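You operate a simulated robot arm through the tools that you are given. There is no shell and no other tool. Be economical: measure what you need, move in short steps, check, and stop when the job is done.

Carry out the task below with a simulated robot arm. There is one attempt and no reset: what you move stays moved.

TASK
Pump two shots of gel into the yellow tub.
Fine: stand it on the FILLED mat; nothing spilt; the slide ends at LOAD, the dial stays.
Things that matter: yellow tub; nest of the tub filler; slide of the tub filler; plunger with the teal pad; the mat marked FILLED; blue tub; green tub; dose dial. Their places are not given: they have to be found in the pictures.

It is judged by the outcome, as a careful person would: the job done as asked, and still so three seconds after it is handed in. It fails if anything else is knocked over, pushed out of place, dropped, spilled or broken.

THE ROBOT
A 7-joint arm with a two-finger parallel gripper, fixed in place. Base frame: the origin is at the foot of the arm, x ahead of it, y to its left, z up; the work surface is at about z = 0. Lengths are in mm, angles in rad, forces in N, time in s.
With the tool pointing down near the work surface it reaches from about 240 to 620 mm from the base axis. Its first joint turns from -1.152 to 1.152 rad. Payload 2.6 kg.
Tool frame: the origin (TCP) lies between the finger pads and is the grasp point; the fingertips stand 30 mm ahead of it; z points along the fingers, y is the line along which they close. The gripper opens to 94 mm. The fingers are 28 mm wide and 10 mm thick; the gripper's body (50 by 96 mm) begins 55 mm behind the TCP.
Orientation is told as [roll, pitch, yaw] about the base's x, y, z axes, in that order, counted from this pose: with the fingers straight down and closing along the base's y, the tool's x points along the base's -x, its y along +y and its z along -z.

THE INTERFACE
- The arm moves only by the tool drive_tool. Its argument "moves" is a list of rows, each a list of 7 numbers: the shift along the base's x, y, z in mm, then the turn, a rotation vector about the base's x, y, z in rad, then the opening in per cent of the stroke, from 0 (shut) to 100 (fully open). In form: [[tx, ty, tz, ax, ay, az, hand], ...]. A call has 1 to 20 rows; each row shifts and turns the commanded pose from where the row before left it. A row lasts 0.2 s, in which the tool goes at most 50 mm and 0.15 rad; a call with a longer step from one row to the next is refused whole, and so is a gripper value outside its range. A pose out of reach is approached as far as the arm can. The call stops where the force on the tool passes 40 N (or 10 N more than at its start, if that is more) or the arm is blocked; 0.2 s more then pass. The fingers move at their own pace (about 72 mm/s each) and stop on an object; they squeeze with about 20 N. The grip force told is the motor's: it shows also when the fingers shut on nothing. Time passes only in rows, and 0.2 s behind the last, so rows that do not move let the fingers close. It gives the time, the measured TCP pose, the force on the tool (base axes), the opening and the grip force at its end, in the units of the frame above (readings bear some noise).
- Cameras (640 x 400 px; columns grow to the right, rows downward): "scene" is fixed at [34.5, 433.9, 563.1]; the picture's right is [-0.78, -0.62, 0.00], its down [-0.35, 0.44, -0.82] and it looks along [0.51, -0.64, -0.57] (base axes); focal length 308 px, centre (320, 200). "wrist" rides on the gripper at [-37, 0, -58] in the tool frame; the picture's right is [0.00, -1.00, 0.00], its down [0.97, 0.00, -0.24] and it looks along [0.24, 0.00, 0.97] (tool axes); focal length 218 px, centre (320, 200).
- snapshot(camera): a new picture of that camera. No time passes.
- measure_at(camera, pixels): there is no depth. For up to 12 entries [column, row, z] of the newest picture of that camera ("zoom" is the newest enlarged one), the place [x, y] in the base frame at which the ray of that pixel passes the height z, good to about 2 mm. No time passes.
- enlarge(camera, box): a new picture of the part [left, top, right, bottom] of that camera's present view, enlarged. No time passes.
- hand_in(): hands the job in; it is judged then, once.

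Work in short steps. Measure before you move; look again where a grasp or a placing could have gone wrong, and mend it. You have 80 turns and 54 pictures in all, the two below and enlarged ones among them. Open the gripper and draw the arm clear of the work before you hand the job in, unless the task says otherwise; then end with one line.

The tools are called after "Request:" as a command line: name --pt "numbers of a row" for each row, then --argument value for the rest, lists and objects as JSON in quotes. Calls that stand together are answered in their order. drive_tool: Moves the arm, as the interface text tells. Its arguments: {"type":"object","properties":{"moves":{"type":"array","items":{"type":"array","items":{"type":"number"}}}},"required":["moves"]} The other tools are called the same way: snapshot (camera) takes a picture; measure_at (camera, pixels) gives the place at which the rays of pixels pass given heights; enlarge (camera, box) takes an enlarged picture of a part of a camera's view; hand_in () hands the job in.

At the start:

```text
time: 0.0
tcp_pos: [361.2, -5.7, 371.5]
tool_rot: [0.0, 0.002, -0.001]
ft_force: [-0.3, -0.5, 0.9]
grip_width: 93.9
finger_force: 0.0
```

scene: 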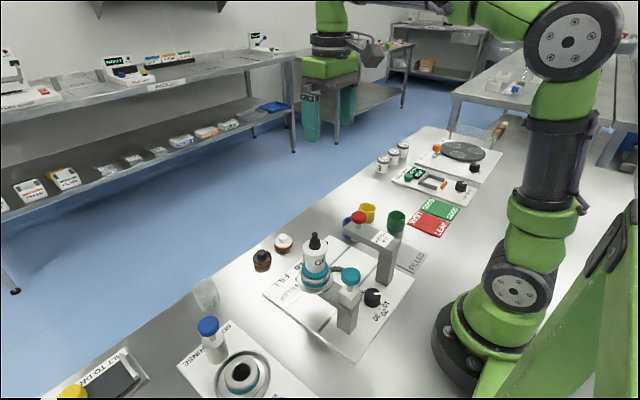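
wrist: 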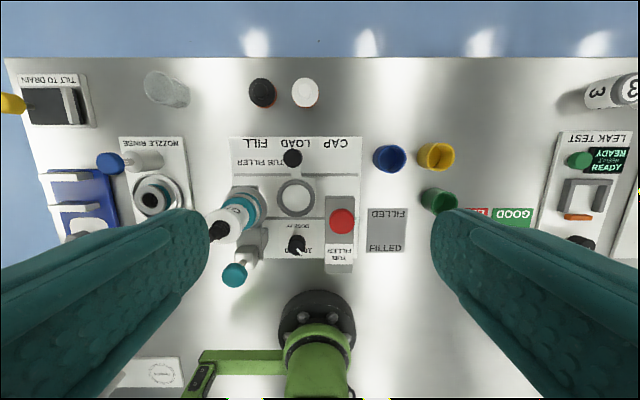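

I'll look closer at the filler and the tubs.

Request:
enlarge --camera "scene" --box '[250, 190, 450, 370]'

Request:
enlarge --camera "wrist" --box '[190, 120, 470, 295]'

```text
2.22 times, centred on (350, 280) of scene
```

zoom: 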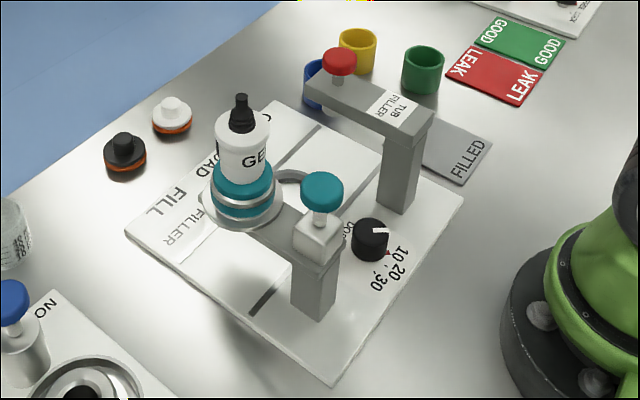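

```text
2.29 times, centred on (330, 208) of wrist
```

zoom: 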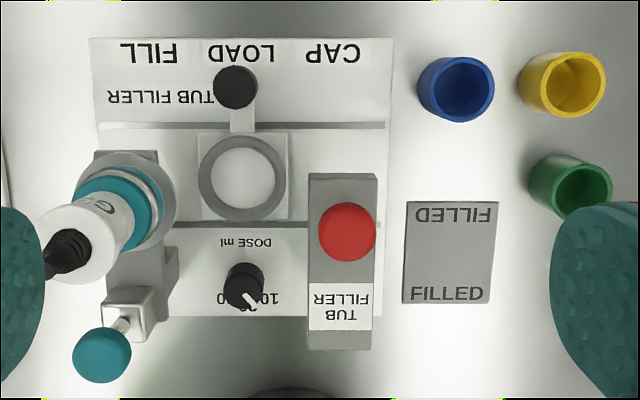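

The slide's knob is at (235,87) in the zoom, the nest ring at (241,178), the yellow tub at (562,85), the mat at (452,252) and the teal pad at (101,355). I'll measure these.

Request:
measure_at --camera "zoom" --pixels '[[575, 82, 40], [548, 92, 0], [241, 178, 20], [235, 87, 40], [235, 87, 20], [404, 201, 0], [497, 303, 0], [343, 232, 130], [101, 355, 130], [250, 285, 20], [290, 178, 20], [455, 90, 40]]'

Request:
enlarge --camera "scene" --box '[330, 190, 430, 252]'

```text
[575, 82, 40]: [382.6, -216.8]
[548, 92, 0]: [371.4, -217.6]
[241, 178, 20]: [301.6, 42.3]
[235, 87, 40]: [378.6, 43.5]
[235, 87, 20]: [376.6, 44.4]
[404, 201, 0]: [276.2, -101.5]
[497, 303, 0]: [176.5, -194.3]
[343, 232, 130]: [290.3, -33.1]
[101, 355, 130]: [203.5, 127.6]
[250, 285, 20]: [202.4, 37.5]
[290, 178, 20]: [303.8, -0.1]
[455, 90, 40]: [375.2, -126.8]
```

```text
6.40 times, centred on (380, 221) of scene
```

zoom: 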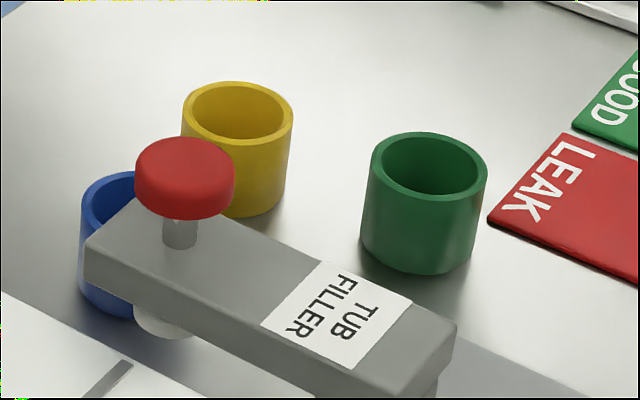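

Request:
measure_at --camera "zoom" --pixels '[[245, 215, 0], [242, 144, 30], [242, 144, 35], [242, 144, 40], [238, 110, 35], [183, 110, 35], [293, 115, 35], [428, 165, 35], [420, 273, 0], [426, 202, 35], [426, 202, 40]]'

```text
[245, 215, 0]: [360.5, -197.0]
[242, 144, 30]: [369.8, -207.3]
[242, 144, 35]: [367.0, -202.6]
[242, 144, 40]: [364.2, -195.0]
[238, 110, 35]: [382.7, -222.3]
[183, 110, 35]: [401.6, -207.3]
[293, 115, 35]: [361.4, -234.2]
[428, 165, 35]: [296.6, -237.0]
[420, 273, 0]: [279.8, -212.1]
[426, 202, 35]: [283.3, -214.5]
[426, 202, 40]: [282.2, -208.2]
```

Request:
measure_at --camera "wrist" --pixels '[[325, 196, 110], [354.5, 273, 110], [354.5, 196, 110], [269, 203, 90], [269, 203, 110], [269, 203, 60], [248, 257, 90], [224, 235, 200]]'

Request:
drive_tool --pt "0 -30 0 0 0 -0.15 75" --pt "0 -30 0 0 0 -0.15 75" --pt "0 -30 0 0 0 -0.15 75" --pt "0 -30 0 0 0 -0.15 75" --pt "0 -30 0 0 0 -0.15 75" --pt "10 -30 -30 0 0 -0.15 75" --pt "9 -32 -30 0 0 -0.15 75" --pt "0 0 -30 0 0 -0.15 75" --pt "0 0 -30 0 0 -0.15 75" --pt "0 0 -30 0 0 -0.15 75" --pt "0 0 0 0 0 -0.07 75"

Request:
snapshot --camera "wrist"

Request:
snapshot --camera "scene"

```text
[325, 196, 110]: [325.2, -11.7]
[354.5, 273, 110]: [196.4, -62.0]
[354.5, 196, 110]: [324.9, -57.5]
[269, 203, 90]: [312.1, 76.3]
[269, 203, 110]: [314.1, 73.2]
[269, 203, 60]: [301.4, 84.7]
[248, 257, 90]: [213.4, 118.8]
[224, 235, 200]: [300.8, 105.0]
```

```text
time: 2.4
tcp_pos: [378.9, -217.7, 220.9]
tool_rot: [0.0, 0.001, -1.572]
ft_force: [0.3, -0.1, 1.0]
grip_width: 70.4
finger_force: 0.0
```

```text
48 pictures are left
```

wrist: 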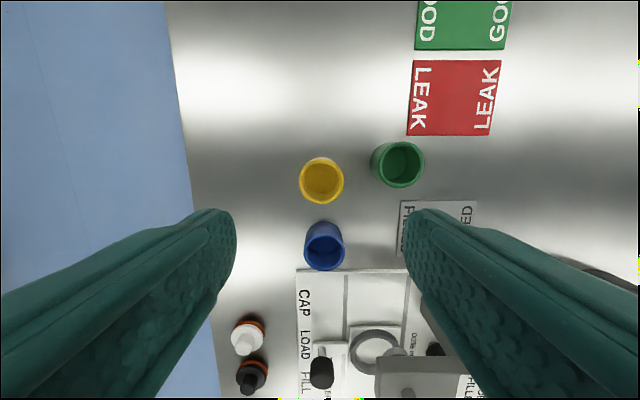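

```text
47 pictures are left
```

scene: 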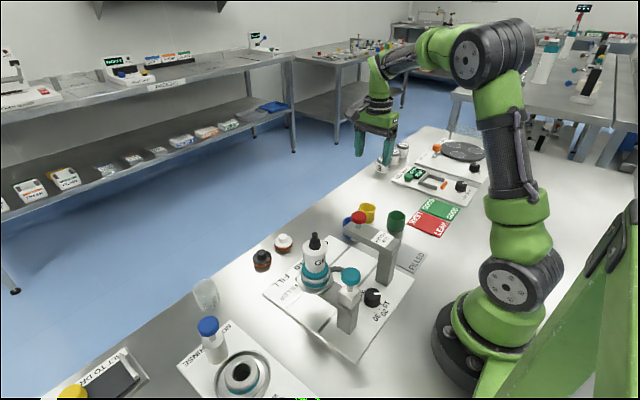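

Yellow tub is seen at (321,181), almost centred between the fingers. I'll measure its rim and base.

Request:
measure_at --camera "wrist" --pixels '[[299, 180, 38], [344, 180, 38], [321, 157, 38], [321, 204, 38], [323, 246, 38], [398, 163, 38], [401, 201, 0], [477, 201, 0], [374, 350, 15], [374, 330, 15], [322, 364, 50], [399, 257, 0]]'

Request:
enlarge --camera "wrist" --box '[240, 140, 480, 290]'

```text
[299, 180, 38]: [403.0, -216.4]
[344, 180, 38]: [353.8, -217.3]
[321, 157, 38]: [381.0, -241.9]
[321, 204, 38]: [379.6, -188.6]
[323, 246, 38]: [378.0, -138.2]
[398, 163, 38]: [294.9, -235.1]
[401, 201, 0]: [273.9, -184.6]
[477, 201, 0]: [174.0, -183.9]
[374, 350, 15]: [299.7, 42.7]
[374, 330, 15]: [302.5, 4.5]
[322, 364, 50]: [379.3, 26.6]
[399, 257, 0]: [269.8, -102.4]
```

```text
2.67 times, centred on (360, 215) of wrist
```

zoom: 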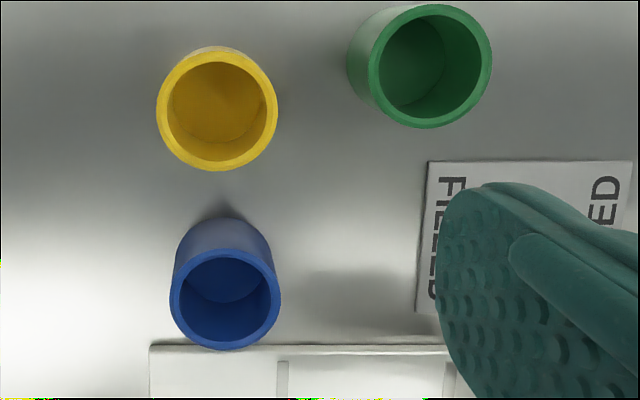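

Tub centre about (379.5,-216). I'll descend so the tips come to z≈16, leaving the lower tub free for the nest ring, and close.

Request:
drive_tool --pt "0 1.5 -40 0 0 0 75" --pt "0 0 -40 0 0 0 75" --pt "0 0 -40 0 0 0 75" --pt "0 0 -30 0 0 0 75" --pt "0 0 -15 0 0 0 75" --pt "0 0 -10 0 0 0 75"

Request:
enlarge --camera "scene" --box '[300, 140, 460, 240]'

```text
time: 3.8
tcp_pos: [381.0, -217.2, 46.3]
tool_rot: [0.0, 0.0, -1.569]
ft_force: [1.0, -0.6, 0.6]
grip_width: 70.6
finger_force: 0.0
```

```text
4.00 times, centred on (380, 190) of scene
```

zoom: 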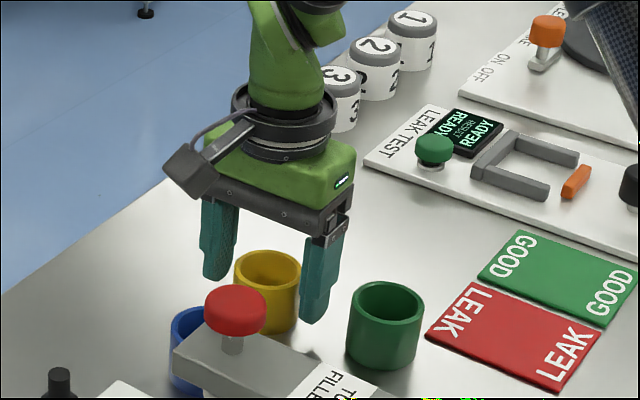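

Request:
measure_at --camera "zoom" --pixels '[[192, 170, 100], [192, 170, 120], [192, 170, 140], [192, 170, 160], [165, 165, 140], [200, 195, 120], [200, 195, 100], [232, 205, 100], [355, 150, 120], [285, 110, 150], [62, 372, 100]]'

Request:
drive_tool --pt "-1 1 0 0 0 0 45" --pt "0 0 0 0 0 0 40" --pt "0 0 0 0 0 0 35" --pt "0 0 0 0 0 0 35"

```text
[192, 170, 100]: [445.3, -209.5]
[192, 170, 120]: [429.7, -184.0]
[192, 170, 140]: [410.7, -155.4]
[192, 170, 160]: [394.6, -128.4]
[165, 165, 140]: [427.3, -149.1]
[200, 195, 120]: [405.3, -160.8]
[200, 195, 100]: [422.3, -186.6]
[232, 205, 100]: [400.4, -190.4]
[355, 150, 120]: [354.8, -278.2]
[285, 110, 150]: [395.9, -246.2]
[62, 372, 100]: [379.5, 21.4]
```

```text
time: 4.8
tcp_pos: [378.6, -214.0, 45.7]
tool_rot: [-0.001, 0.0, -1.568]
ft_force: [0.2, 0.1, 0.0]
grip_width: 48.8
finger_force: 20.6
```

Gripped (48.8 mm). I'll lift, check the grip, and get a view of what sticks out from the wrist (grey box) since clearance at the nest is tight.

Request:
drive_tool --pt "0 0 20 0 0 0 35" --pt "0 0 40 0 0 0 35" --pt "0 0 40 0 0 0 35" --pt "0 0 40 0 0 0.15 35" --pt "0 0 0 0 0 0.15 35" --pt "0 0 0 0 0 0.15 35" --pt "0 0 0 0 0 0.15 35" --pt "0 0 0 0 0 0.15 35"

Request:
enlarge --camera "scene" --box '[300, 60, 460, 160]'

Request:
enlarge --camera "scene" --box '[270, 210, 430, 310]'

```text
time: 6.6
tcp_pos: [379.9, -215.1, 187.7]
tool_rot: [0.0, 0.0, -0.817]
ft_force: [0.6, -0.5, -0.1]
grip_width: 32.9
finger_force: 0.2
```

```text
4.00 times, centred on (380, 110) of scene
```

zoom: 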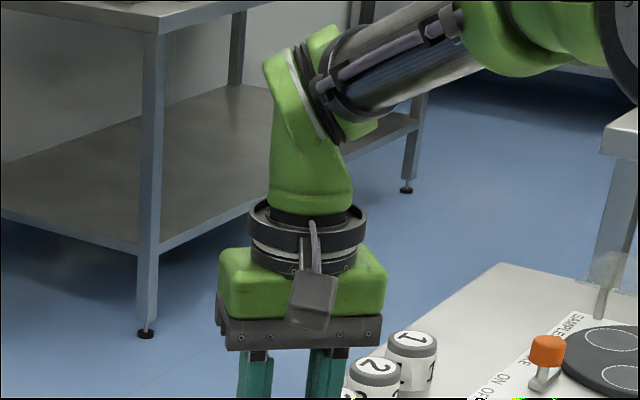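

```text
4.00 times, centred on (350, 260) of scene
```

zoom: 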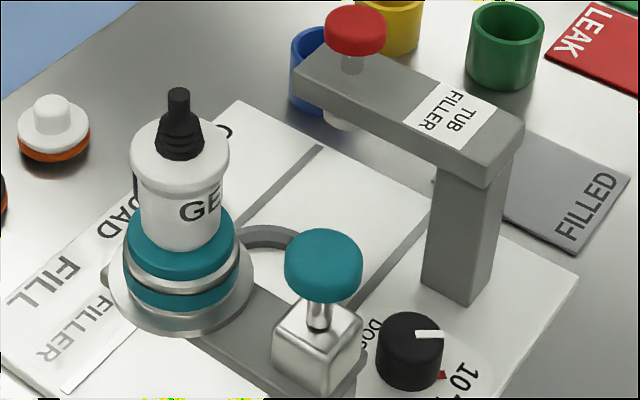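

The opening is now 32.9, so the tub slipped out while lifting. I'll check where the tub stands.

Request:
enlarge --camera "scene" --box '[330, 190, 430, 252]'

Request:
snapshot --camera "wrist"

```text
6.40 times, centred on (380, 221) of scene
```

zoom: 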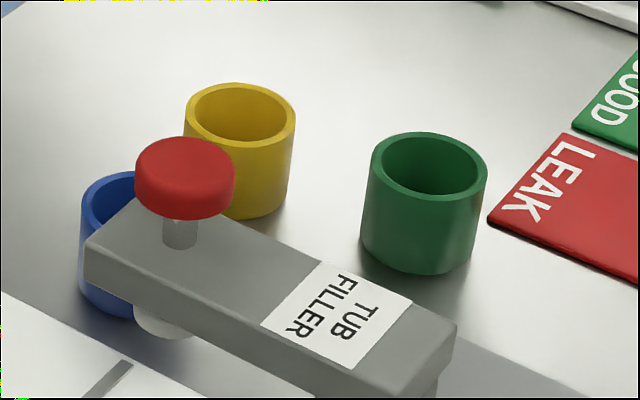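

```text
41 pictures are left
```

wrist: 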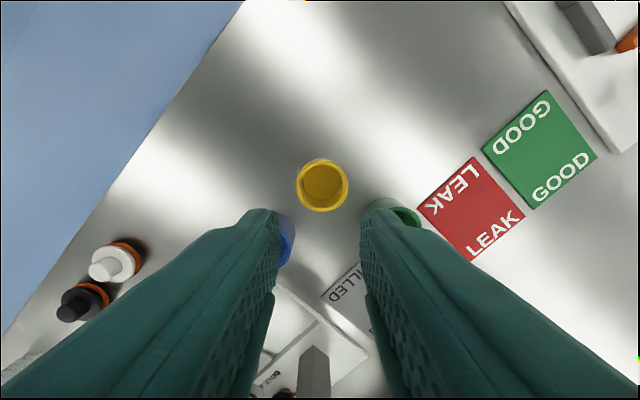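

Request:
measure_at --camera "wrist" --pixels '[[296, 186, 38], [349, 186, 38], [322, 159, 38], [322, 213, 38]]'

Request:
measure_at --camera "zoom" --pixels '[[240, 113, 38], [184, 113, 38], [296, 118, 38], [242, 84, 38], [238, 146, 38]]'

```text
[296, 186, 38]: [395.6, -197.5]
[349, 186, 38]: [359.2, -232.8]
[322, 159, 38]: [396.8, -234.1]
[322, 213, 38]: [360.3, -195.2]
```

```text
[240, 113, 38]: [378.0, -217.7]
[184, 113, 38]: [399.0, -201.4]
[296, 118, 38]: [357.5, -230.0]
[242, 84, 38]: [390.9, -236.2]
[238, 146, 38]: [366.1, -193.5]
```

Tub still upright near (378,-215). Before regrasping I need the heights of the filler's parts to choose a yaw; I'll intersect views.

Request:
snapshot --camera "scene"

Request:
measure_at --camera "scene" --pixels '[[358.5, 216, 120], [358.5, 216, 140], [358.5, 216, 160], [351, 277, 100], [351, 277, 120], [351, 277, 140], [314, 240, 180], [314, 240, 200], [314, 240, 220], [400.5, 242, 80], [400.5, 242, 100], [400.5, 242, 120]]'

```text
40 pictures are left
```

scene: 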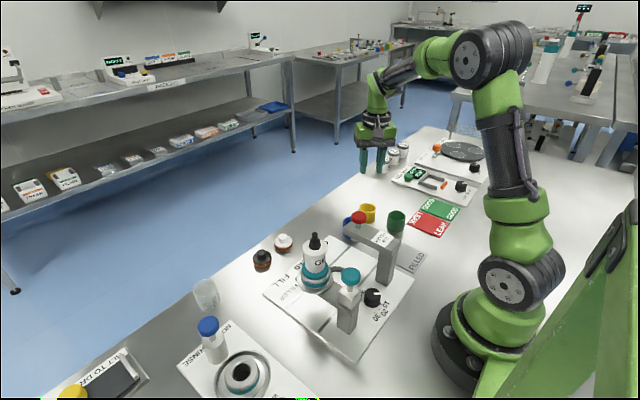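

```text
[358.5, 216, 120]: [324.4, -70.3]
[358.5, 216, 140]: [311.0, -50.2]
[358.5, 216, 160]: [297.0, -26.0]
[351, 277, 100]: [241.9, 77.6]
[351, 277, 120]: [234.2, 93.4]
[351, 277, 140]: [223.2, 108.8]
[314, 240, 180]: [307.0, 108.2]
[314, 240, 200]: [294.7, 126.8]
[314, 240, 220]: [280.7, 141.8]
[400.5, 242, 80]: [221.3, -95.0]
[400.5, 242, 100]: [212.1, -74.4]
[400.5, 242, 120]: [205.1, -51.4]
```

Red knob tops out ~z157 at (299,-31), bottle tip ~z185 at (303,110), teal pad about (217,117,150). A yaw near +1.0 keeps the wrist box and the gripper body clear of both at the nest. I'll regrasp with that yaw, deeper and slower.

Request:
drive_tool --pt "0 0 0 0 0 0.14 75" --pt "0 0 0 0 0 0.14 75" --pt "0 0 0 0 0 0.14 75" --pt "0 0 0 0 0 0.14 75" --pt "0 0 0 0 0 0.14 75" --pt "0 0 0 0 0 0.14 75" --pt "0 0 0 0 0 0.14 75" --pt "0 0 0 0 0 0.14 75" --pt "0 0 0 0 0 0.14 75" --pt "0 0 0 0 0 0.14 75" --pt "0 0 0 0 0 0.14 75" --pt "0 0 0 0 0 0.14 75" --pt "-1 0 0 0 0 0.14 75" --pt "0 0 0 0 0 0 75"

Request:
snapshot --camera "wrist"

Request:
snapshot --camera "scene"

```text
time: 9.6
tcp_pos: [376.9, -216.4, 187.0]
tool_rot: [0.0, 0.001, 1.002]
ft_force: [0.1, -0.8, -0.3]
grip_width: 70.1
finger_force: 0.1
```

```text
39 pictures are left
```

wrist: 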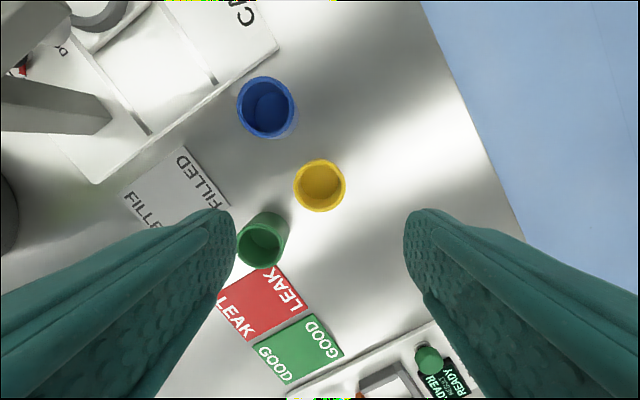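

```text
38 pictures are left
```

scene: 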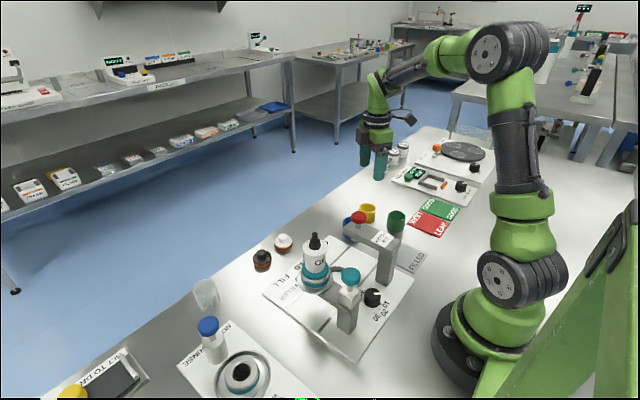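

Request:
measure_at --camera "wrist" --pixels '[[294, 186, 38], [346, 186, 38], [320, 159, 38], [320, 212, 38], [265, 107, 38]]'

Request:
drive_tool --pt "1 1 -40 0 0 0 75" --pt "0 0 -40 0 0 0 75" --pt "0 0 -40 0 0 0 75" --pt "0 0 -20 0 0 0 75" --pt "0 0 -9 0 0 0 75" --pt "0 0 0 0 0 0 60" --pt "0 0 0 0 0 0 40" --pt "0 0 0 0 0 0 30" --pt "0 0 0 0 0 0 30" --pt "0 0 0 0 0 0 30"

```text
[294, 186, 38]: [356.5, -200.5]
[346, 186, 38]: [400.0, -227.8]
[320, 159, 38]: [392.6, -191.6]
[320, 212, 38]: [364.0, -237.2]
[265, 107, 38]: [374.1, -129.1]
```

```text
time: 11.8
tcp_pos: [378.9, -213.6, 38.4]
tool_rot: [0.0, -0.001, 1.0]
ft_force: [-0.1, -0.1, -0.4]
grip_width: 47.3
finger_force: 20.2
```

Request:
drive_tool --pt "0 0 3 0 0 0 30" --pt "0 0 5 0 0 0 30" --pt "0 0 5 0 0 0 30" --pt "0 0 5 0 0 0 30" --pt "0 0 5 0 0 0 30"

Request:
enlarge --camera "scene" --box '[300, 140, 460, 240]'

```text
time: 13.0
tcp_pos: [379.1, -213.8, 60.0]
tool_rot: [0.002, 0.001, 0.999]
ft_force: [0.0, 0.0, -0.9]
grip_width: 47.5
finger_force: 19.9
```

```text
4.00 times, centred on (380, 190) of scene
```

zoom: 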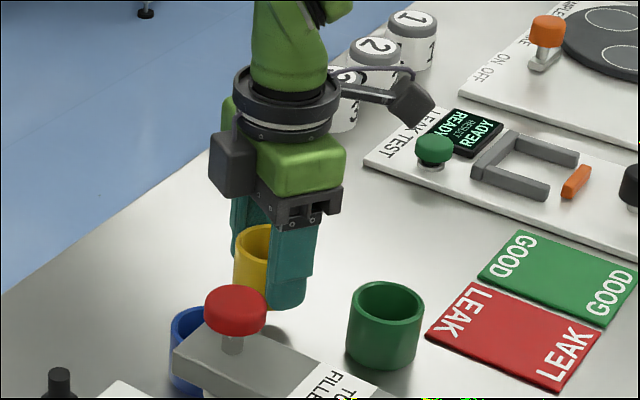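

Tub is held (47.5 mm). I'll lift to z≈250, turn to yaw −1.08 (best clearances for the wrist camera, box and body at the nest), and go above the nest.

Request:
drive_tool --pt "0 0 30 0 0 0 30" --pt "0 0 40 0 0 -0.1 30" --pt "0 0 40 0 0 -0.14 30" --pt "0 0 40 0 0 -0.14 30" --pt "0 0 40 0 0 -0.14 30" --pt "-10 0 0 0 0 -0.14 30" --pt "-10 20 0 0 0 -0.14 30" --pt "-10 30 0 0 0 -0.14 30" --pt "-10 30 0 0 0 -0.14 30" --pt "-10 30 0 0 0 -0.14 30" --pt "-10 30 0 0 0 -0.14 30" --pt "-10 30 0 0 0 -0.14 30" --pt "-7 30 0 0 0 -0.14 30" --pt "0 30 0 0 0 -0.14 30" --pt "0 26 0 0 0 -0.14 30" --pt "0 0 0 0 0 -0.14 30" --pt "0 0 0 0 0 -0.02 30" --pt "0 0 0 0 0 0 30"

Request:
snapshot --camera "wrist"

Request:
snapshot --camera "scene"

```text
time: 16.8
tcp_pos: [302.2, 41.2, 250.8]
tool_rot: [0.001, 0.001, -1.081]
ft_force: [0.2, -0.1, 0.1]
grip_width: 47.4
finger_force: 19.5
```

```text
36 pictures are left
```

wrist: 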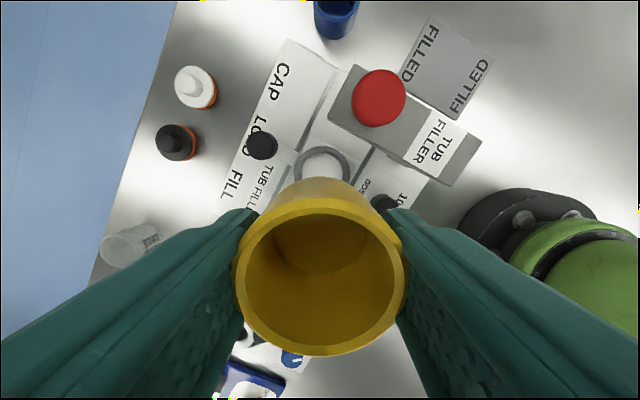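

```text
35 pictures are left
```

scene: 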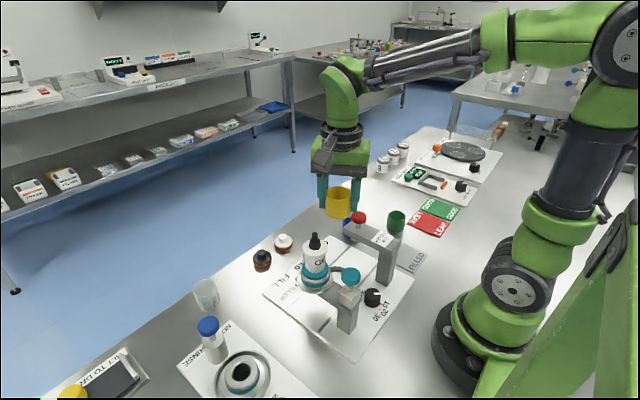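

Request:
enlarge --camera "wrist" --box '[240, 60, 400, 200]'

```text
2.86 times, centred on (320, 130) of wrist
```

zoom: 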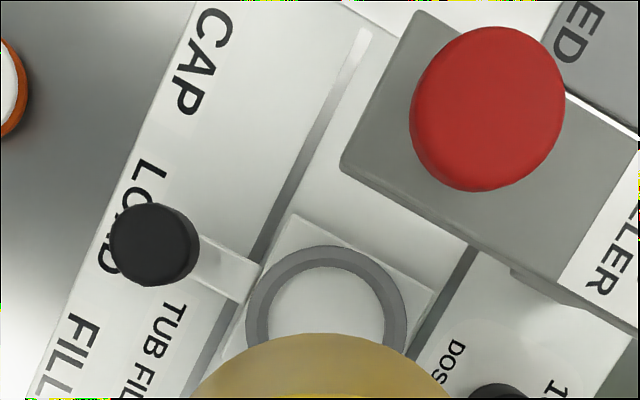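

Request:
measure_at --camera "zoom" --pixels '[[327, 322, 15], [327, 322, 25], [245, 322, 20], [408, 322, 20], [268, 322, 20], [386, 322, 20], [327, 245, 20], [327, 266, 20], [155, 240, 45], [155, 240, 30]]'

Request:
enlarge --camera "scene" --box '[290, 110, 410, 260]'

```text
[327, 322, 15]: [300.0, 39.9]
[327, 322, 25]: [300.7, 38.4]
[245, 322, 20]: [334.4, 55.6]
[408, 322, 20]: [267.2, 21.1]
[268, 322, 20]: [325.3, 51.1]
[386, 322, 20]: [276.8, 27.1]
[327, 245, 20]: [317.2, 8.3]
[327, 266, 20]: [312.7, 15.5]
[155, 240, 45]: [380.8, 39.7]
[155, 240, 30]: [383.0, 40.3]
```

```text
2.67 times, centred on (350, 185) of scene
```

zoom: 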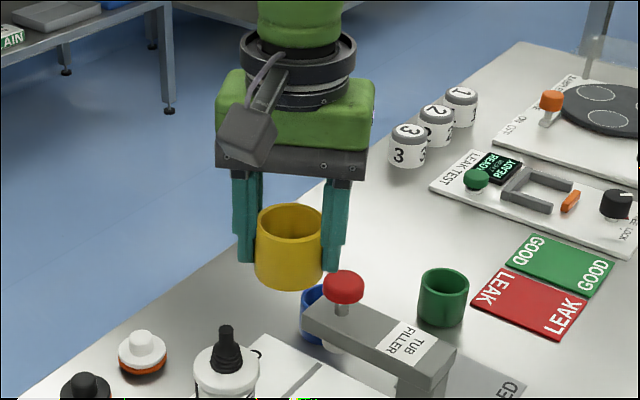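

Request:
measure_at --camera "zoom" --pixels '[[290, 224, 251], [256, 222, 251], [325, 228, 251], [292, 205, 251], [288, 243, 251]]'

```text
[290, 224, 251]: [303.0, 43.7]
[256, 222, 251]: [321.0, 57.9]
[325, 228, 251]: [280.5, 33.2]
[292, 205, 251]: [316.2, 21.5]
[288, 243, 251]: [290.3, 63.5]
```

Nest centre ≈ (300.5,41); the tub in hand sits ≈ (302.5,43). I'll shift by (−2,−1.5) and go down to z≈110 (clear of the highest contact), then look.

Request:
drive_tool --pt "-2 -1.5 -30 0 0 0 30" --pt "0 0 -30 0 0 0 30" --pt "0 0 -30 0 0 0 30" --pt "0 0 -30 0 0 0 30" --pt "0 0 -15 0 0 0 30" --pt "0 0 0 0 0 0 30"

Request:
enlarge --camera "scene" --box '[270, 150, 430, 310]'

Request:
snapshot --camera "wrist"

```text
time: 18.2
tcp_pos: [299.1, 40.1, 116.6]
tool_rot: [0.0, 0.0, -1.082]
ft_force: [0.5, 0.4, -0.1]
grip_width: 47.2
finger_force: 19.7
```

```text
2.50 times, centred on (350, 230) of scene
```

zoom: 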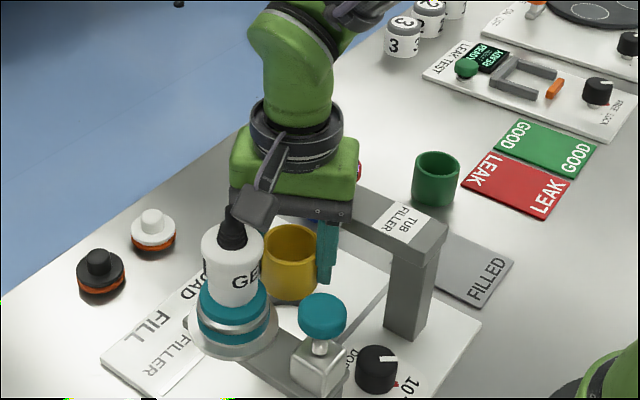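

```text
31 pictures are left
```

wrist: 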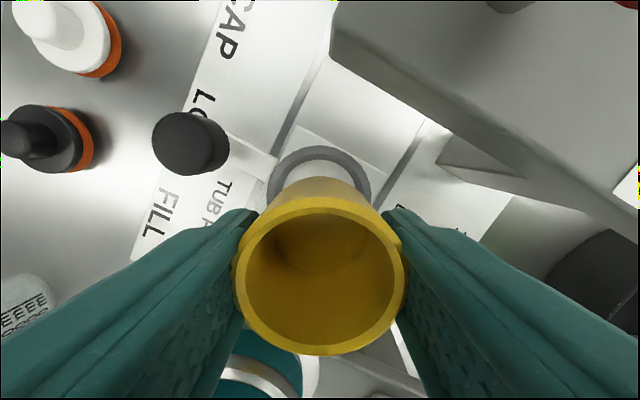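

The box that rides on the wrist (≈88 mm out, 109 mm above TCP) would meet the gel bottle at this yaw, so I won't go lower here. I compute yaw ≈ −2.14 leaves ≥5 mm everywhere; I'll lift and turn there.

Request:
drive_tool --pt "0 0 30 0 0 0 30" --pt "0 0 40 0 0 0 30" --pt "0 0 40 0 0 0 30" --pt "0 0 20 0 0 -0.13 30" --pt "0 0 0 0 0 -0.13 30" --pt "0 0 0 0 0 -0.13 30" --pt "0 0 0 0 0 -0.13 30" --pt "0 0 0 0 0 -0.13 30" --pt "0 0 0 0 0 -0.13 30" --pt "0 0 0 0 0 -0.14 30" --pt "0 0 0 0 0 -0.14 30" --pt "0 0 0 0 0 0 30"

Request:
snapshot --camera "scene"

Request:
snapshot --camera "wrist"

```text
time: 20.8
tcp_pos: [300.5, 39.0, 245.7]
tool_rot: [0.001, -0.001, -2.141]
ft_force: [0.6, 0.0, -0.1]
grip_width: 47.5
finger_force: 20.1
```

```text
30 pictures are left
```

scene: 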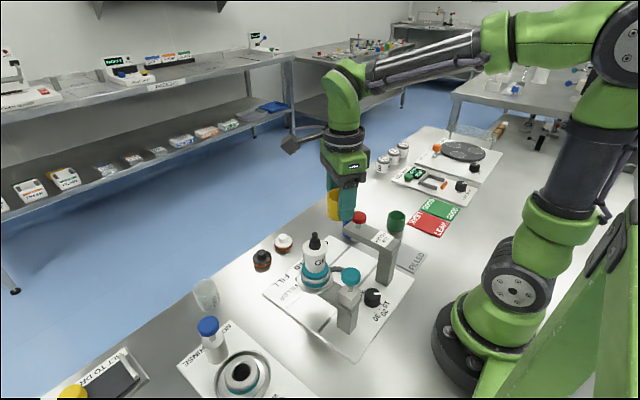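

```text
29 pictures are left
```

wrist: 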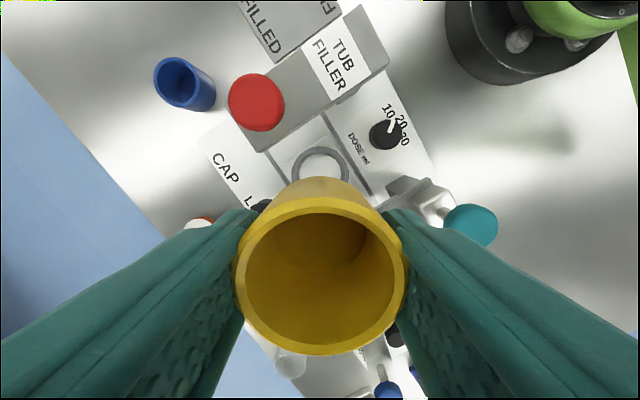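

Request:
enlarge --camera "wrist" --box '[260, 120, 380, 200]'

```text
5.00 times, centred on (320, 160) of wrist
```

zoom: 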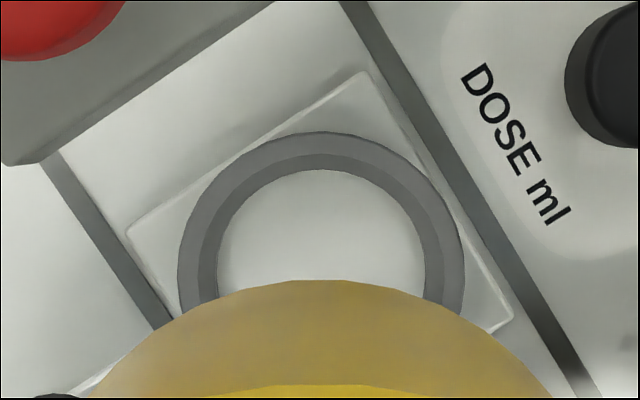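

Request:
measure_at --camera "zoom" --pixels '[[321.5, 132, 20], [178, 265, 20], [465, 265, 20], [321, 170, 12], [218, 265, 12], [425, 265, 12], [321.5, 270, 20]]'

```text
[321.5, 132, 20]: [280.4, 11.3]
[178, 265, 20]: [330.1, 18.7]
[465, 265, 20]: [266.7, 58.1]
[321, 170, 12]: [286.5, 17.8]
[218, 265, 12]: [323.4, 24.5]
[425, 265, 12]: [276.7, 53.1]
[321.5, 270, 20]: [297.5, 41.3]
```

Centre ≈ (300.4,41.7). I'll descend in this yaw to z≈100 and look.

Request:
drive_tool --pt "0 0.8 -30 0 0 0 30" --pt "0 0 -30 0 0 0 30" --pt "0 0 -30 0 0 0 30" --pt "0 0 -30 0 0 0 30" --pt "0 0 -20 0 0 0 30" --pt "0 0 0 0 0 0 30"

Request:
enlarge --camera "scene" --box '[270, 160, 430, 310]'

Request:
snapshot --camera "wrist"

```text
time: 22.2
tcp_pos: [300.4, 41.9, 105.2]
tool_rot: [0.0, 0.0, -2.139]
ft_force: [-0.6, -0.1, -0.5]
grip_width: 47.5
finger_force: 20.1
```

```text
2.67 times, centred on (350, 235) of scene
```

zoom: 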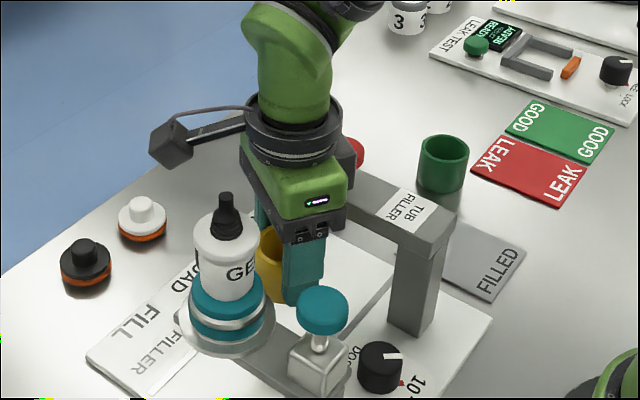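

```text
26 pictures are left
```

wrist: 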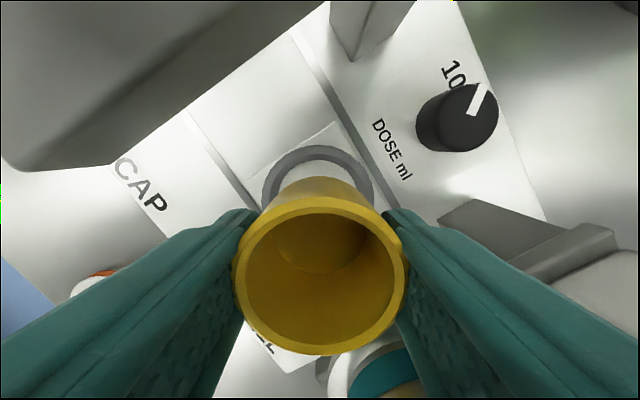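

Clear so far; the camera and box pass both parts. Going down to z≈65 in small steps.

Request:
drive_tool --pt "0 0 -8 0 0 0 30" --pt "0 0 -8 0 0 0 30" --pt "0 0 -8 0 0 0 30" --pt "0 0 -8 0 0 0 30" --pt "0 0 -6 0 0 0 30"

Request:
snapshot --camera "wrist"

Request:
enlarge --camera "scene" --box '[270, 160, 430, 310]'

```text
time: 23.4
tcp_pos: [300.3, 41.6, 67.7]
tool_rot: [-0.001, -0.001, -2.139]
ft_force: [0.0, 0.6, -0.8]
grip_width: 47.6
finger_force: 20.7
```

```text
25 pictures are left
```

wrist: 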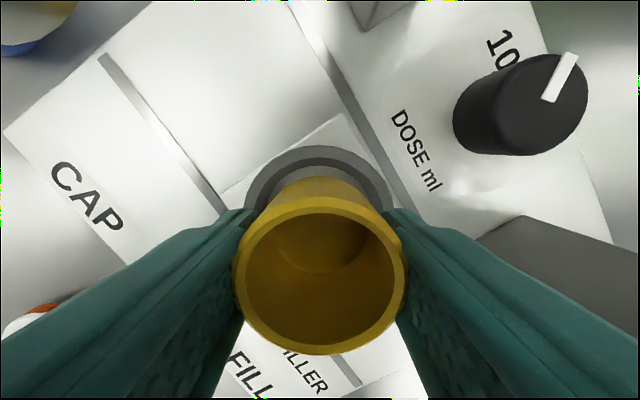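

```text
2.67 times, centred on (350, 235) of scene
```

zoom: 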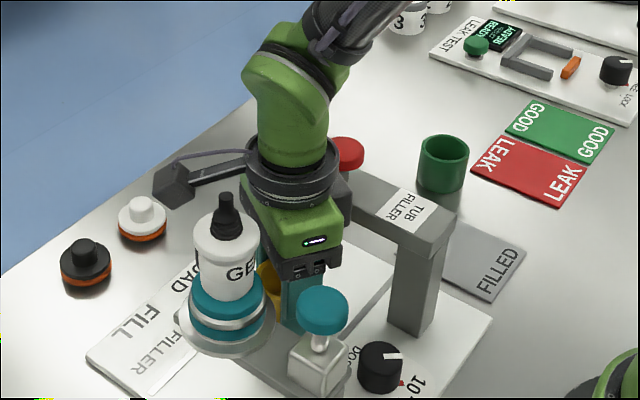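

Request:
drive_tool --pt "0 0 -4 0 0 0 30" --pt "0 0 -3 0 0 0 30" --pt "0 0 -3 0 0 0 30" --pt "0 0 0 0 0 0 30"

Request:
enlarge --camera "wrist" --box '[220, 100, 420, 230]'

```text
time: 24.4
tcp_pos: [298.6, 41.1, 57.3]
tool_rot: [0.0, 0.0, -2.139]
ft_force: [0.0, -0.1, -1.6]
grip_width: 47.5
finger_force: 20.0
```

```text
3.08 times, centred on (320, 165) of wrist
```

zoom: 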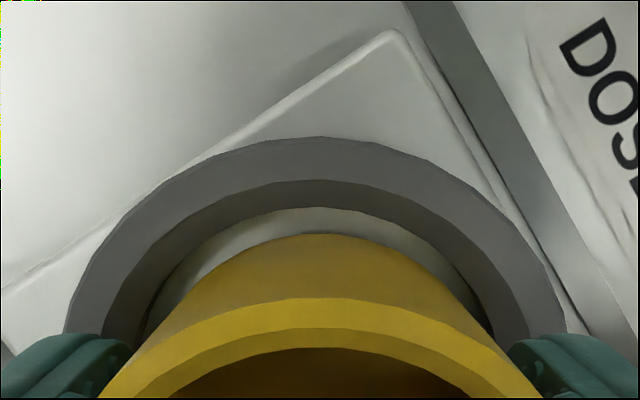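

Request:
drive_tool --pt "0 0 -2 0 0 0 30" --pt "0 0 -2 0 0 0 30" --pt "0 0 -1 0 0 0 30" --pt "0 0 0 0 0 0 30"

Request:
enlarge --camera "wrist" --box '[220, 100, 420, 230]'

```text
time: 24.9
tcp_pos: [299.2, 40.9, 55.7]
tool_rot: [0.001, 0.002, -2.142]
ft_force: [-1.5, -0.8, 4.8]
grip_width: 47.6
finger_force: 20.0
stopped in row 2: the force on the tool passed its limit (the readings are from after the stop); the commanded pose is now the measured one
```

```text
3.08 times, centred on (320, 165) of wrist
```

zoom: 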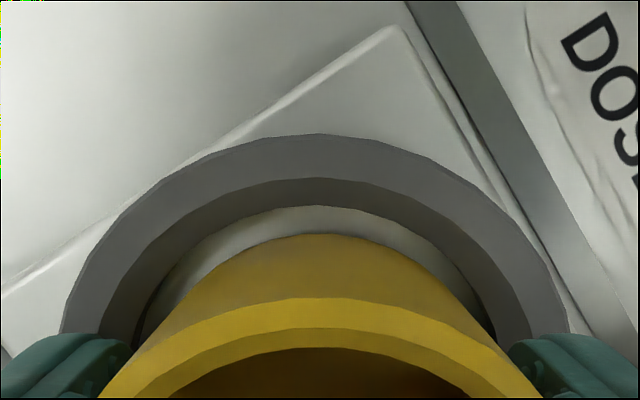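

Contact at z≈55.7 (tub bottom ≈ z 17.7). I'll check whether that is the nest floor by comparing the floor edge seen from two heights.

Request:
measure_at --camera "zoom" --pixels '[[320, 205, 8], [320, 205, 13], [320, 205, 18], [320, 178, 18], [320, 178, 24], [320, 135, 18], [320, 135, 24], [320, 233, 18], [62, 325, 24], [565, 325, 24], [320, 298, 57]]'

```text
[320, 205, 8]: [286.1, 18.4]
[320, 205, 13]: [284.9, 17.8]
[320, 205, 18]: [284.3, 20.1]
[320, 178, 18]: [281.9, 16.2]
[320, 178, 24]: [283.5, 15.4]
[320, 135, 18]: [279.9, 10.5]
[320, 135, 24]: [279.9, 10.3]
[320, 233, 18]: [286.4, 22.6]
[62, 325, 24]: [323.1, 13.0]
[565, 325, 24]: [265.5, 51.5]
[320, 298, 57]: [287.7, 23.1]
```

The tub is centred within ~1 mm in the ring. I'll release (a drop, if any, is a few mm inside the ring), and look.

Request:
drive_tool --pt "0 0 0.5 0 0 0 55" --pt "0 0 0 0 0 0 60" --pt "0 0 0 0 0 0 65" --pt "0 0 0 0 0 0 68"

Request:
snapshot --camera "wrist"

```text
time: 25.9
tcp_pos: [300.4, 41.3, 56.4]
tool_rot: [0.0, 0.001, -2.139]
ft_force: [0.7, -0.4, -0.5]
grip_width: 63.8
finger_force: 0.1
```

```text
21 pictures are left
```

wrist: 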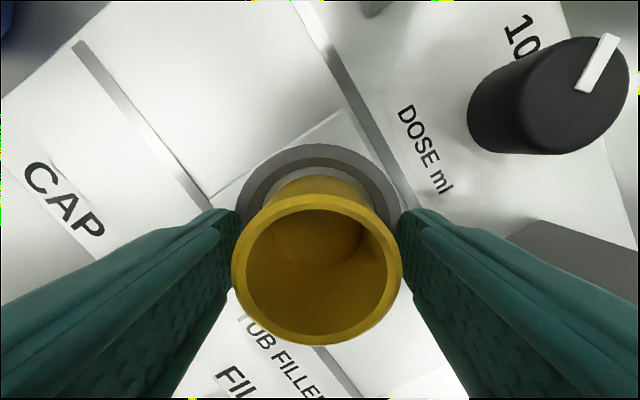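

Request:
drive_tool --pt "0 0 5 0 0 0 68" --pt "0 0 10 0 0 0 68" --pt "0 0 20 0 0 0 68" --pt "0 0 30 0 0 0 68" --pt "0 0 40 0 0 0 68" --pt "0 0 40 0 0 0 68" --pt "0 0 30 0 0 0 68" --pt "0 0 0 0 0 0 68"

Request:
enlarge --camera "wrist" --box '[160, 60, 480, 260]'

Request:
enlarge --camera "scene" --box '[270, 200, 430, 300]'

```text
time: 27.8
tcp_pos: [299.0, 42.0, 231.4]
tool_rot: [0.001, 0.002, -2.141]
ft_force: [-0.1, 0.2, 0.9]
grip_width: 63.8
finger_force: 0.1
```

```text
2.00 times, centred on (320, 160) of wrist
```

zoom: 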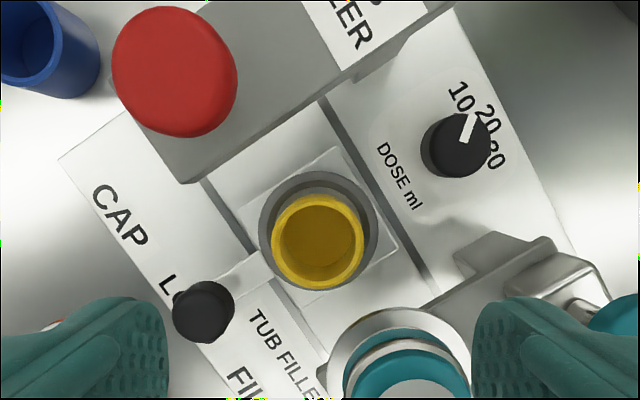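

```text
4.00 times, centred on (350, 250) of scene
```

zoom: 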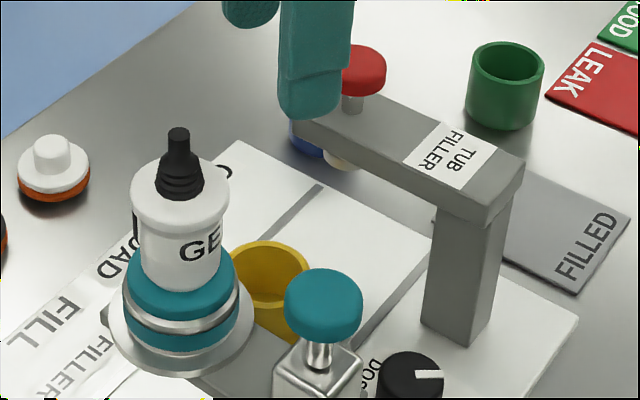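

Tub sits well in the nest. Now the slide's knob at zoom (205,305); I'll triangulate its height and measure the FILL label's position.

Request:
snapshot --camera "wrist"

Request:
measure_at --camera "wrist" --pixels '[[261, 212, 20], [261, 212, 35], [261, 212, 50], [244, 211, 45], [278, 212, 45], [319, 180, 50]]'

```text
18 pictures are left
```

wrist: 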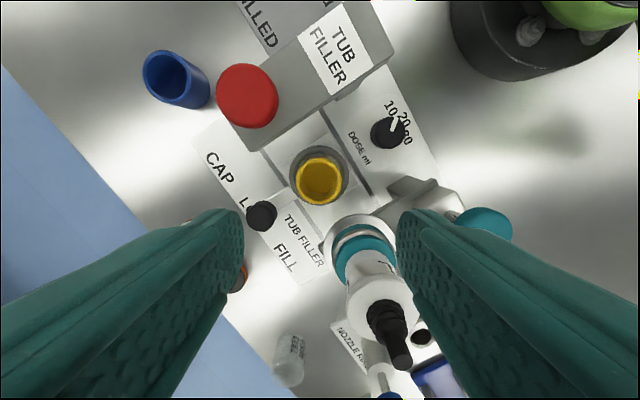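

```text
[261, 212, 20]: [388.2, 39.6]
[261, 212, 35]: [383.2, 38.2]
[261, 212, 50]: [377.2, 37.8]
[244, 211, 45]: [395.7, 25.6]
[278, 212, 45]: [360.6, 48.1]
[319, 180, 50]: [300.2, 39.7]
```

Knob top ≈ z 43, centre (380,41). I'll turn to yaw −2.85 (fingers flank it along y, box pointing +x) and go to above it.

Request:
drive_tool --pt "25 0 0 0 0 -0.14 60" --pt "25 0 0 0 0 -0.14 60" --pt "20 0 0 0 0 -0.14 60" --pt "14 0 0 0 0 -0.14 60" --pt "0 0 -20 0 0 -0.14 60" --pt "0 0 -40 0 0 0 60" --pt "0 0 -40 0 0 0 60" --pt "0 0 -20 0 0 0 60" --pt "0 0 0 0 0 0 60"

Request:
snapshot --camera "wrist"

```text
time: 29.8
tcp_pos: [383.1, 41.5, 112.1]
tool_rot: [0.0, 0.002, -2.84]
ft_force: [0.2, 0.0, -0.4]
grip_width: 56.4
finger_force: 0.1
```

```text
17 pictures are left
```

wrist: 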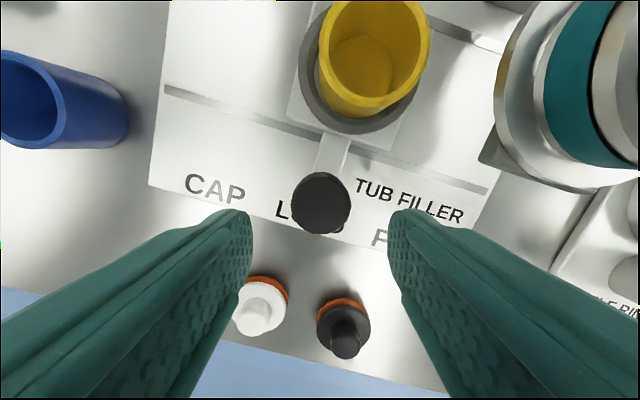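

Request:
measure_at --camera "wrist" --pixels '[[321, 202, 43], [291, 202, 43], [350, 202, 43], [378, 238, 5], [299, 208, 5]]'

Request:
drive_tool --pt "1 0 -20 0 0 0 60" --pt "0 0 -20 0 0 0 60" --pt "0 0 -12 0 0 0 60" --pt "0 0 0 0 0 0 50" --pt "0 0 0 0 0 0 40" --pt "0 0 0 0 0 0 25" --pt "0 0 0 0 0 0 25"

```text
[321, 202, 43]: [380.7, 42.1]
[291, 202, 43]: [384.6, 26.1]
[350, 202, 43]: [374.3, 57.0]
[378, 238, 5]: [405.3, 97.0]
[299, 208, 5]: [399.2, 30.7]
```

```text
time: 31.4
tcp_pos: [384.2, 41.9, 58.8]
tool_rot: [0.0, 0.0, -2.838]
ft_force: [-2.4, 2.1, -2.0]
grip_width: 35.4
finger_force: 44.6
```

Knob held. I'll drag the slide +y in small rows to about 68 mm.

Request:
drive_tool --pt "0 4 0 0 0 0 25" --pt "0 5 0 0 0 0 25" --pt "0 6 0 0 0 0 25" --pt "0 6 0 0 0 0 25" --pt "0 6 0 0 0 0 25" --pt "0 6 0 0 0 0 25" --pt "0 6 0 0 0 0 25" --pt "0 6 0 0 0 0 25" --pt "0 6 0 0 0 0 25" --pt "0 6 0 0 0 0 25" --pt "0 5 0 0 0 0 25" --pt "0 5 0 0 0 0 25" --pt "0 0 0 0 0 0 25"

Request:
snapshot --camera "wrist"

Request:
snapshot --camera "scene"

```text
time: 34.1
tcp_pos: [385.1, 108.0, 58.9]
tool_rot: [0.0, 0.003, -2.84]
ft_force: [16.0, -0.1, -25.4]
grip_width: 35.3
finger_force: 44.3
```

```text
16 pictures are left
```

wrist: 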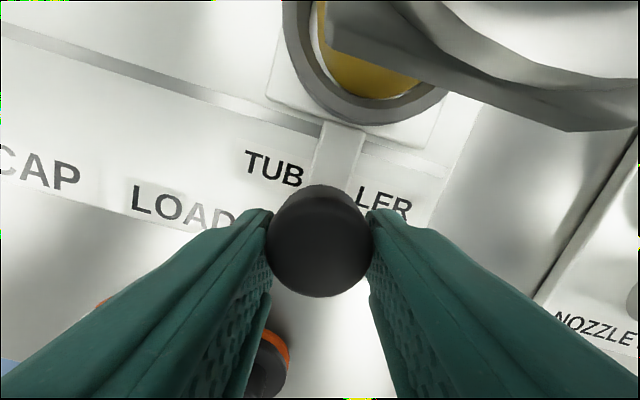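

```text
15 pictures are left
```

scene: 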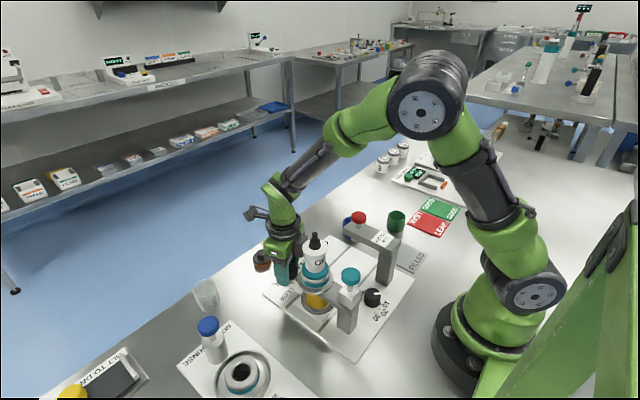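

Slide moved ≈66 mm and the readings show side loads (16,0,−25), so I'll loosen the fingers slightly (they still flank the knob) and see.

Request:
drive_tool --pt "0 0 0 0 0 0 43" --pt "0 0 0 0 0 0 43"

```text
time: 34.8
tcp_pos: [384.9, 108.8, 59.6]
tool_rot: [0.0, 0.002, -2.839]
ft_force: [0.0, -0.6, -0.3]
grip_width: 40.1
finger_force: 0.1
```

Request:
drive_tool --pt "0 2 0 0 0 0 43" --pt "0 2 0 0 0 0 43" --pt "0 2 0 0 0 0 43" --pt "0 2 0 0 0 0 43" --pt "0 2 0 0 0 0 43"

Request:
snapshot --camera "wrist"

```text
time: 36.0
tcp_pos: [384.5, 118.2, 58.4]
tool_rot: [-0.002, 0.0, -2.838]
ft_force: [0.2, 0.4, 0.1]
grip_width: 40.3
finger_force: 0.1
```

```text
14 pictures are left
```

wrist: 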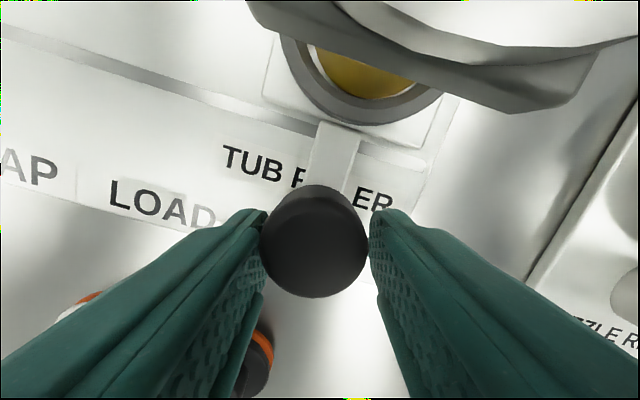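

Request:
drive_tool --pt "0 1 0 0 0 0 43" --pt "0 1 0 0 0 0 43" --pt "0 1 0 0 0 0 43" --pt "0 1 0 0 0 0 43"

```text
time: 37.0
tcp_pos: [385.3, 121.0, 59.1]
tool_rot: [0.001, 0.003, -2.842]
ft_force: [-0.5, -5.4, -0.5]
grip_width: 43.4
finger_force: 2.8
```

A stop is felt (Fy −5.4, a finger pushed back): slide is at its FILL end. I'll back off, open, rise, and look.

Request:
drive_tool --pt "0 -2 0 0 0 0 50" --pt "0 0 0 0 0 0 55" --pt "0 0 20 0 0 0 55" --pt "0 0 40 0 0 0 55" --pt "0 0 45 0 0 0 55" --pt "0 0 45 0 0 0 55" --pt "0 0 45 0 0 0 55" --pt "0 0 0 0 0 0 55"

Request:
enlarge --camera "wrist" --box '[220, 40, 480, 220]'

Request:
enlarge --camera "scene" --box '[260, 230, 420, 340]'

```text
time: 38.8
tcp_pos: [384.4, 121.4, 255.4]
tool_rot: [0.001, 0.0, -2.84]
ft_force: [0.0, 0.9, 0.2]
grip_width: 51.8
finger_force: 0.0
```

```text
2.22 times, centred on (350, 130) of wrist
```

zoom: 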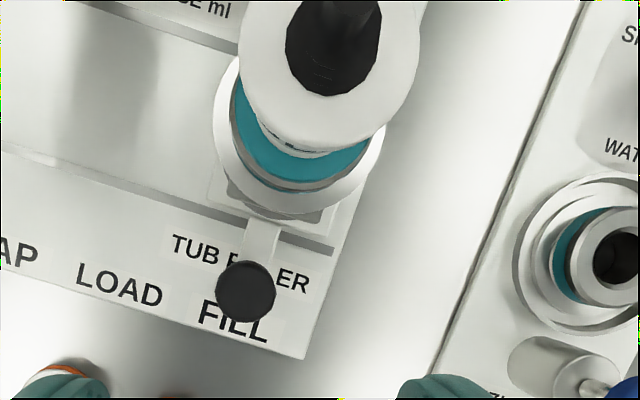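

```text
3.64 times, centred on (340, 285) of scene
```

zoom: 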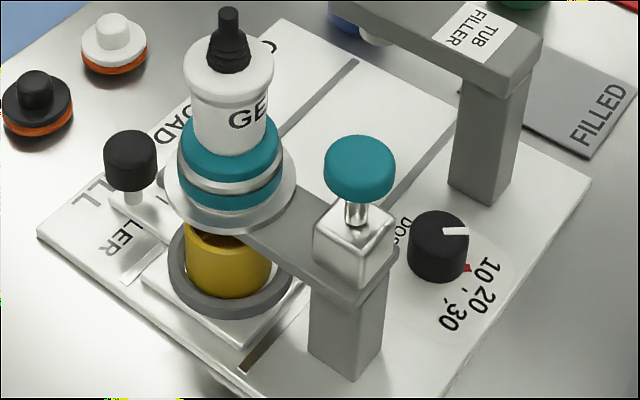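

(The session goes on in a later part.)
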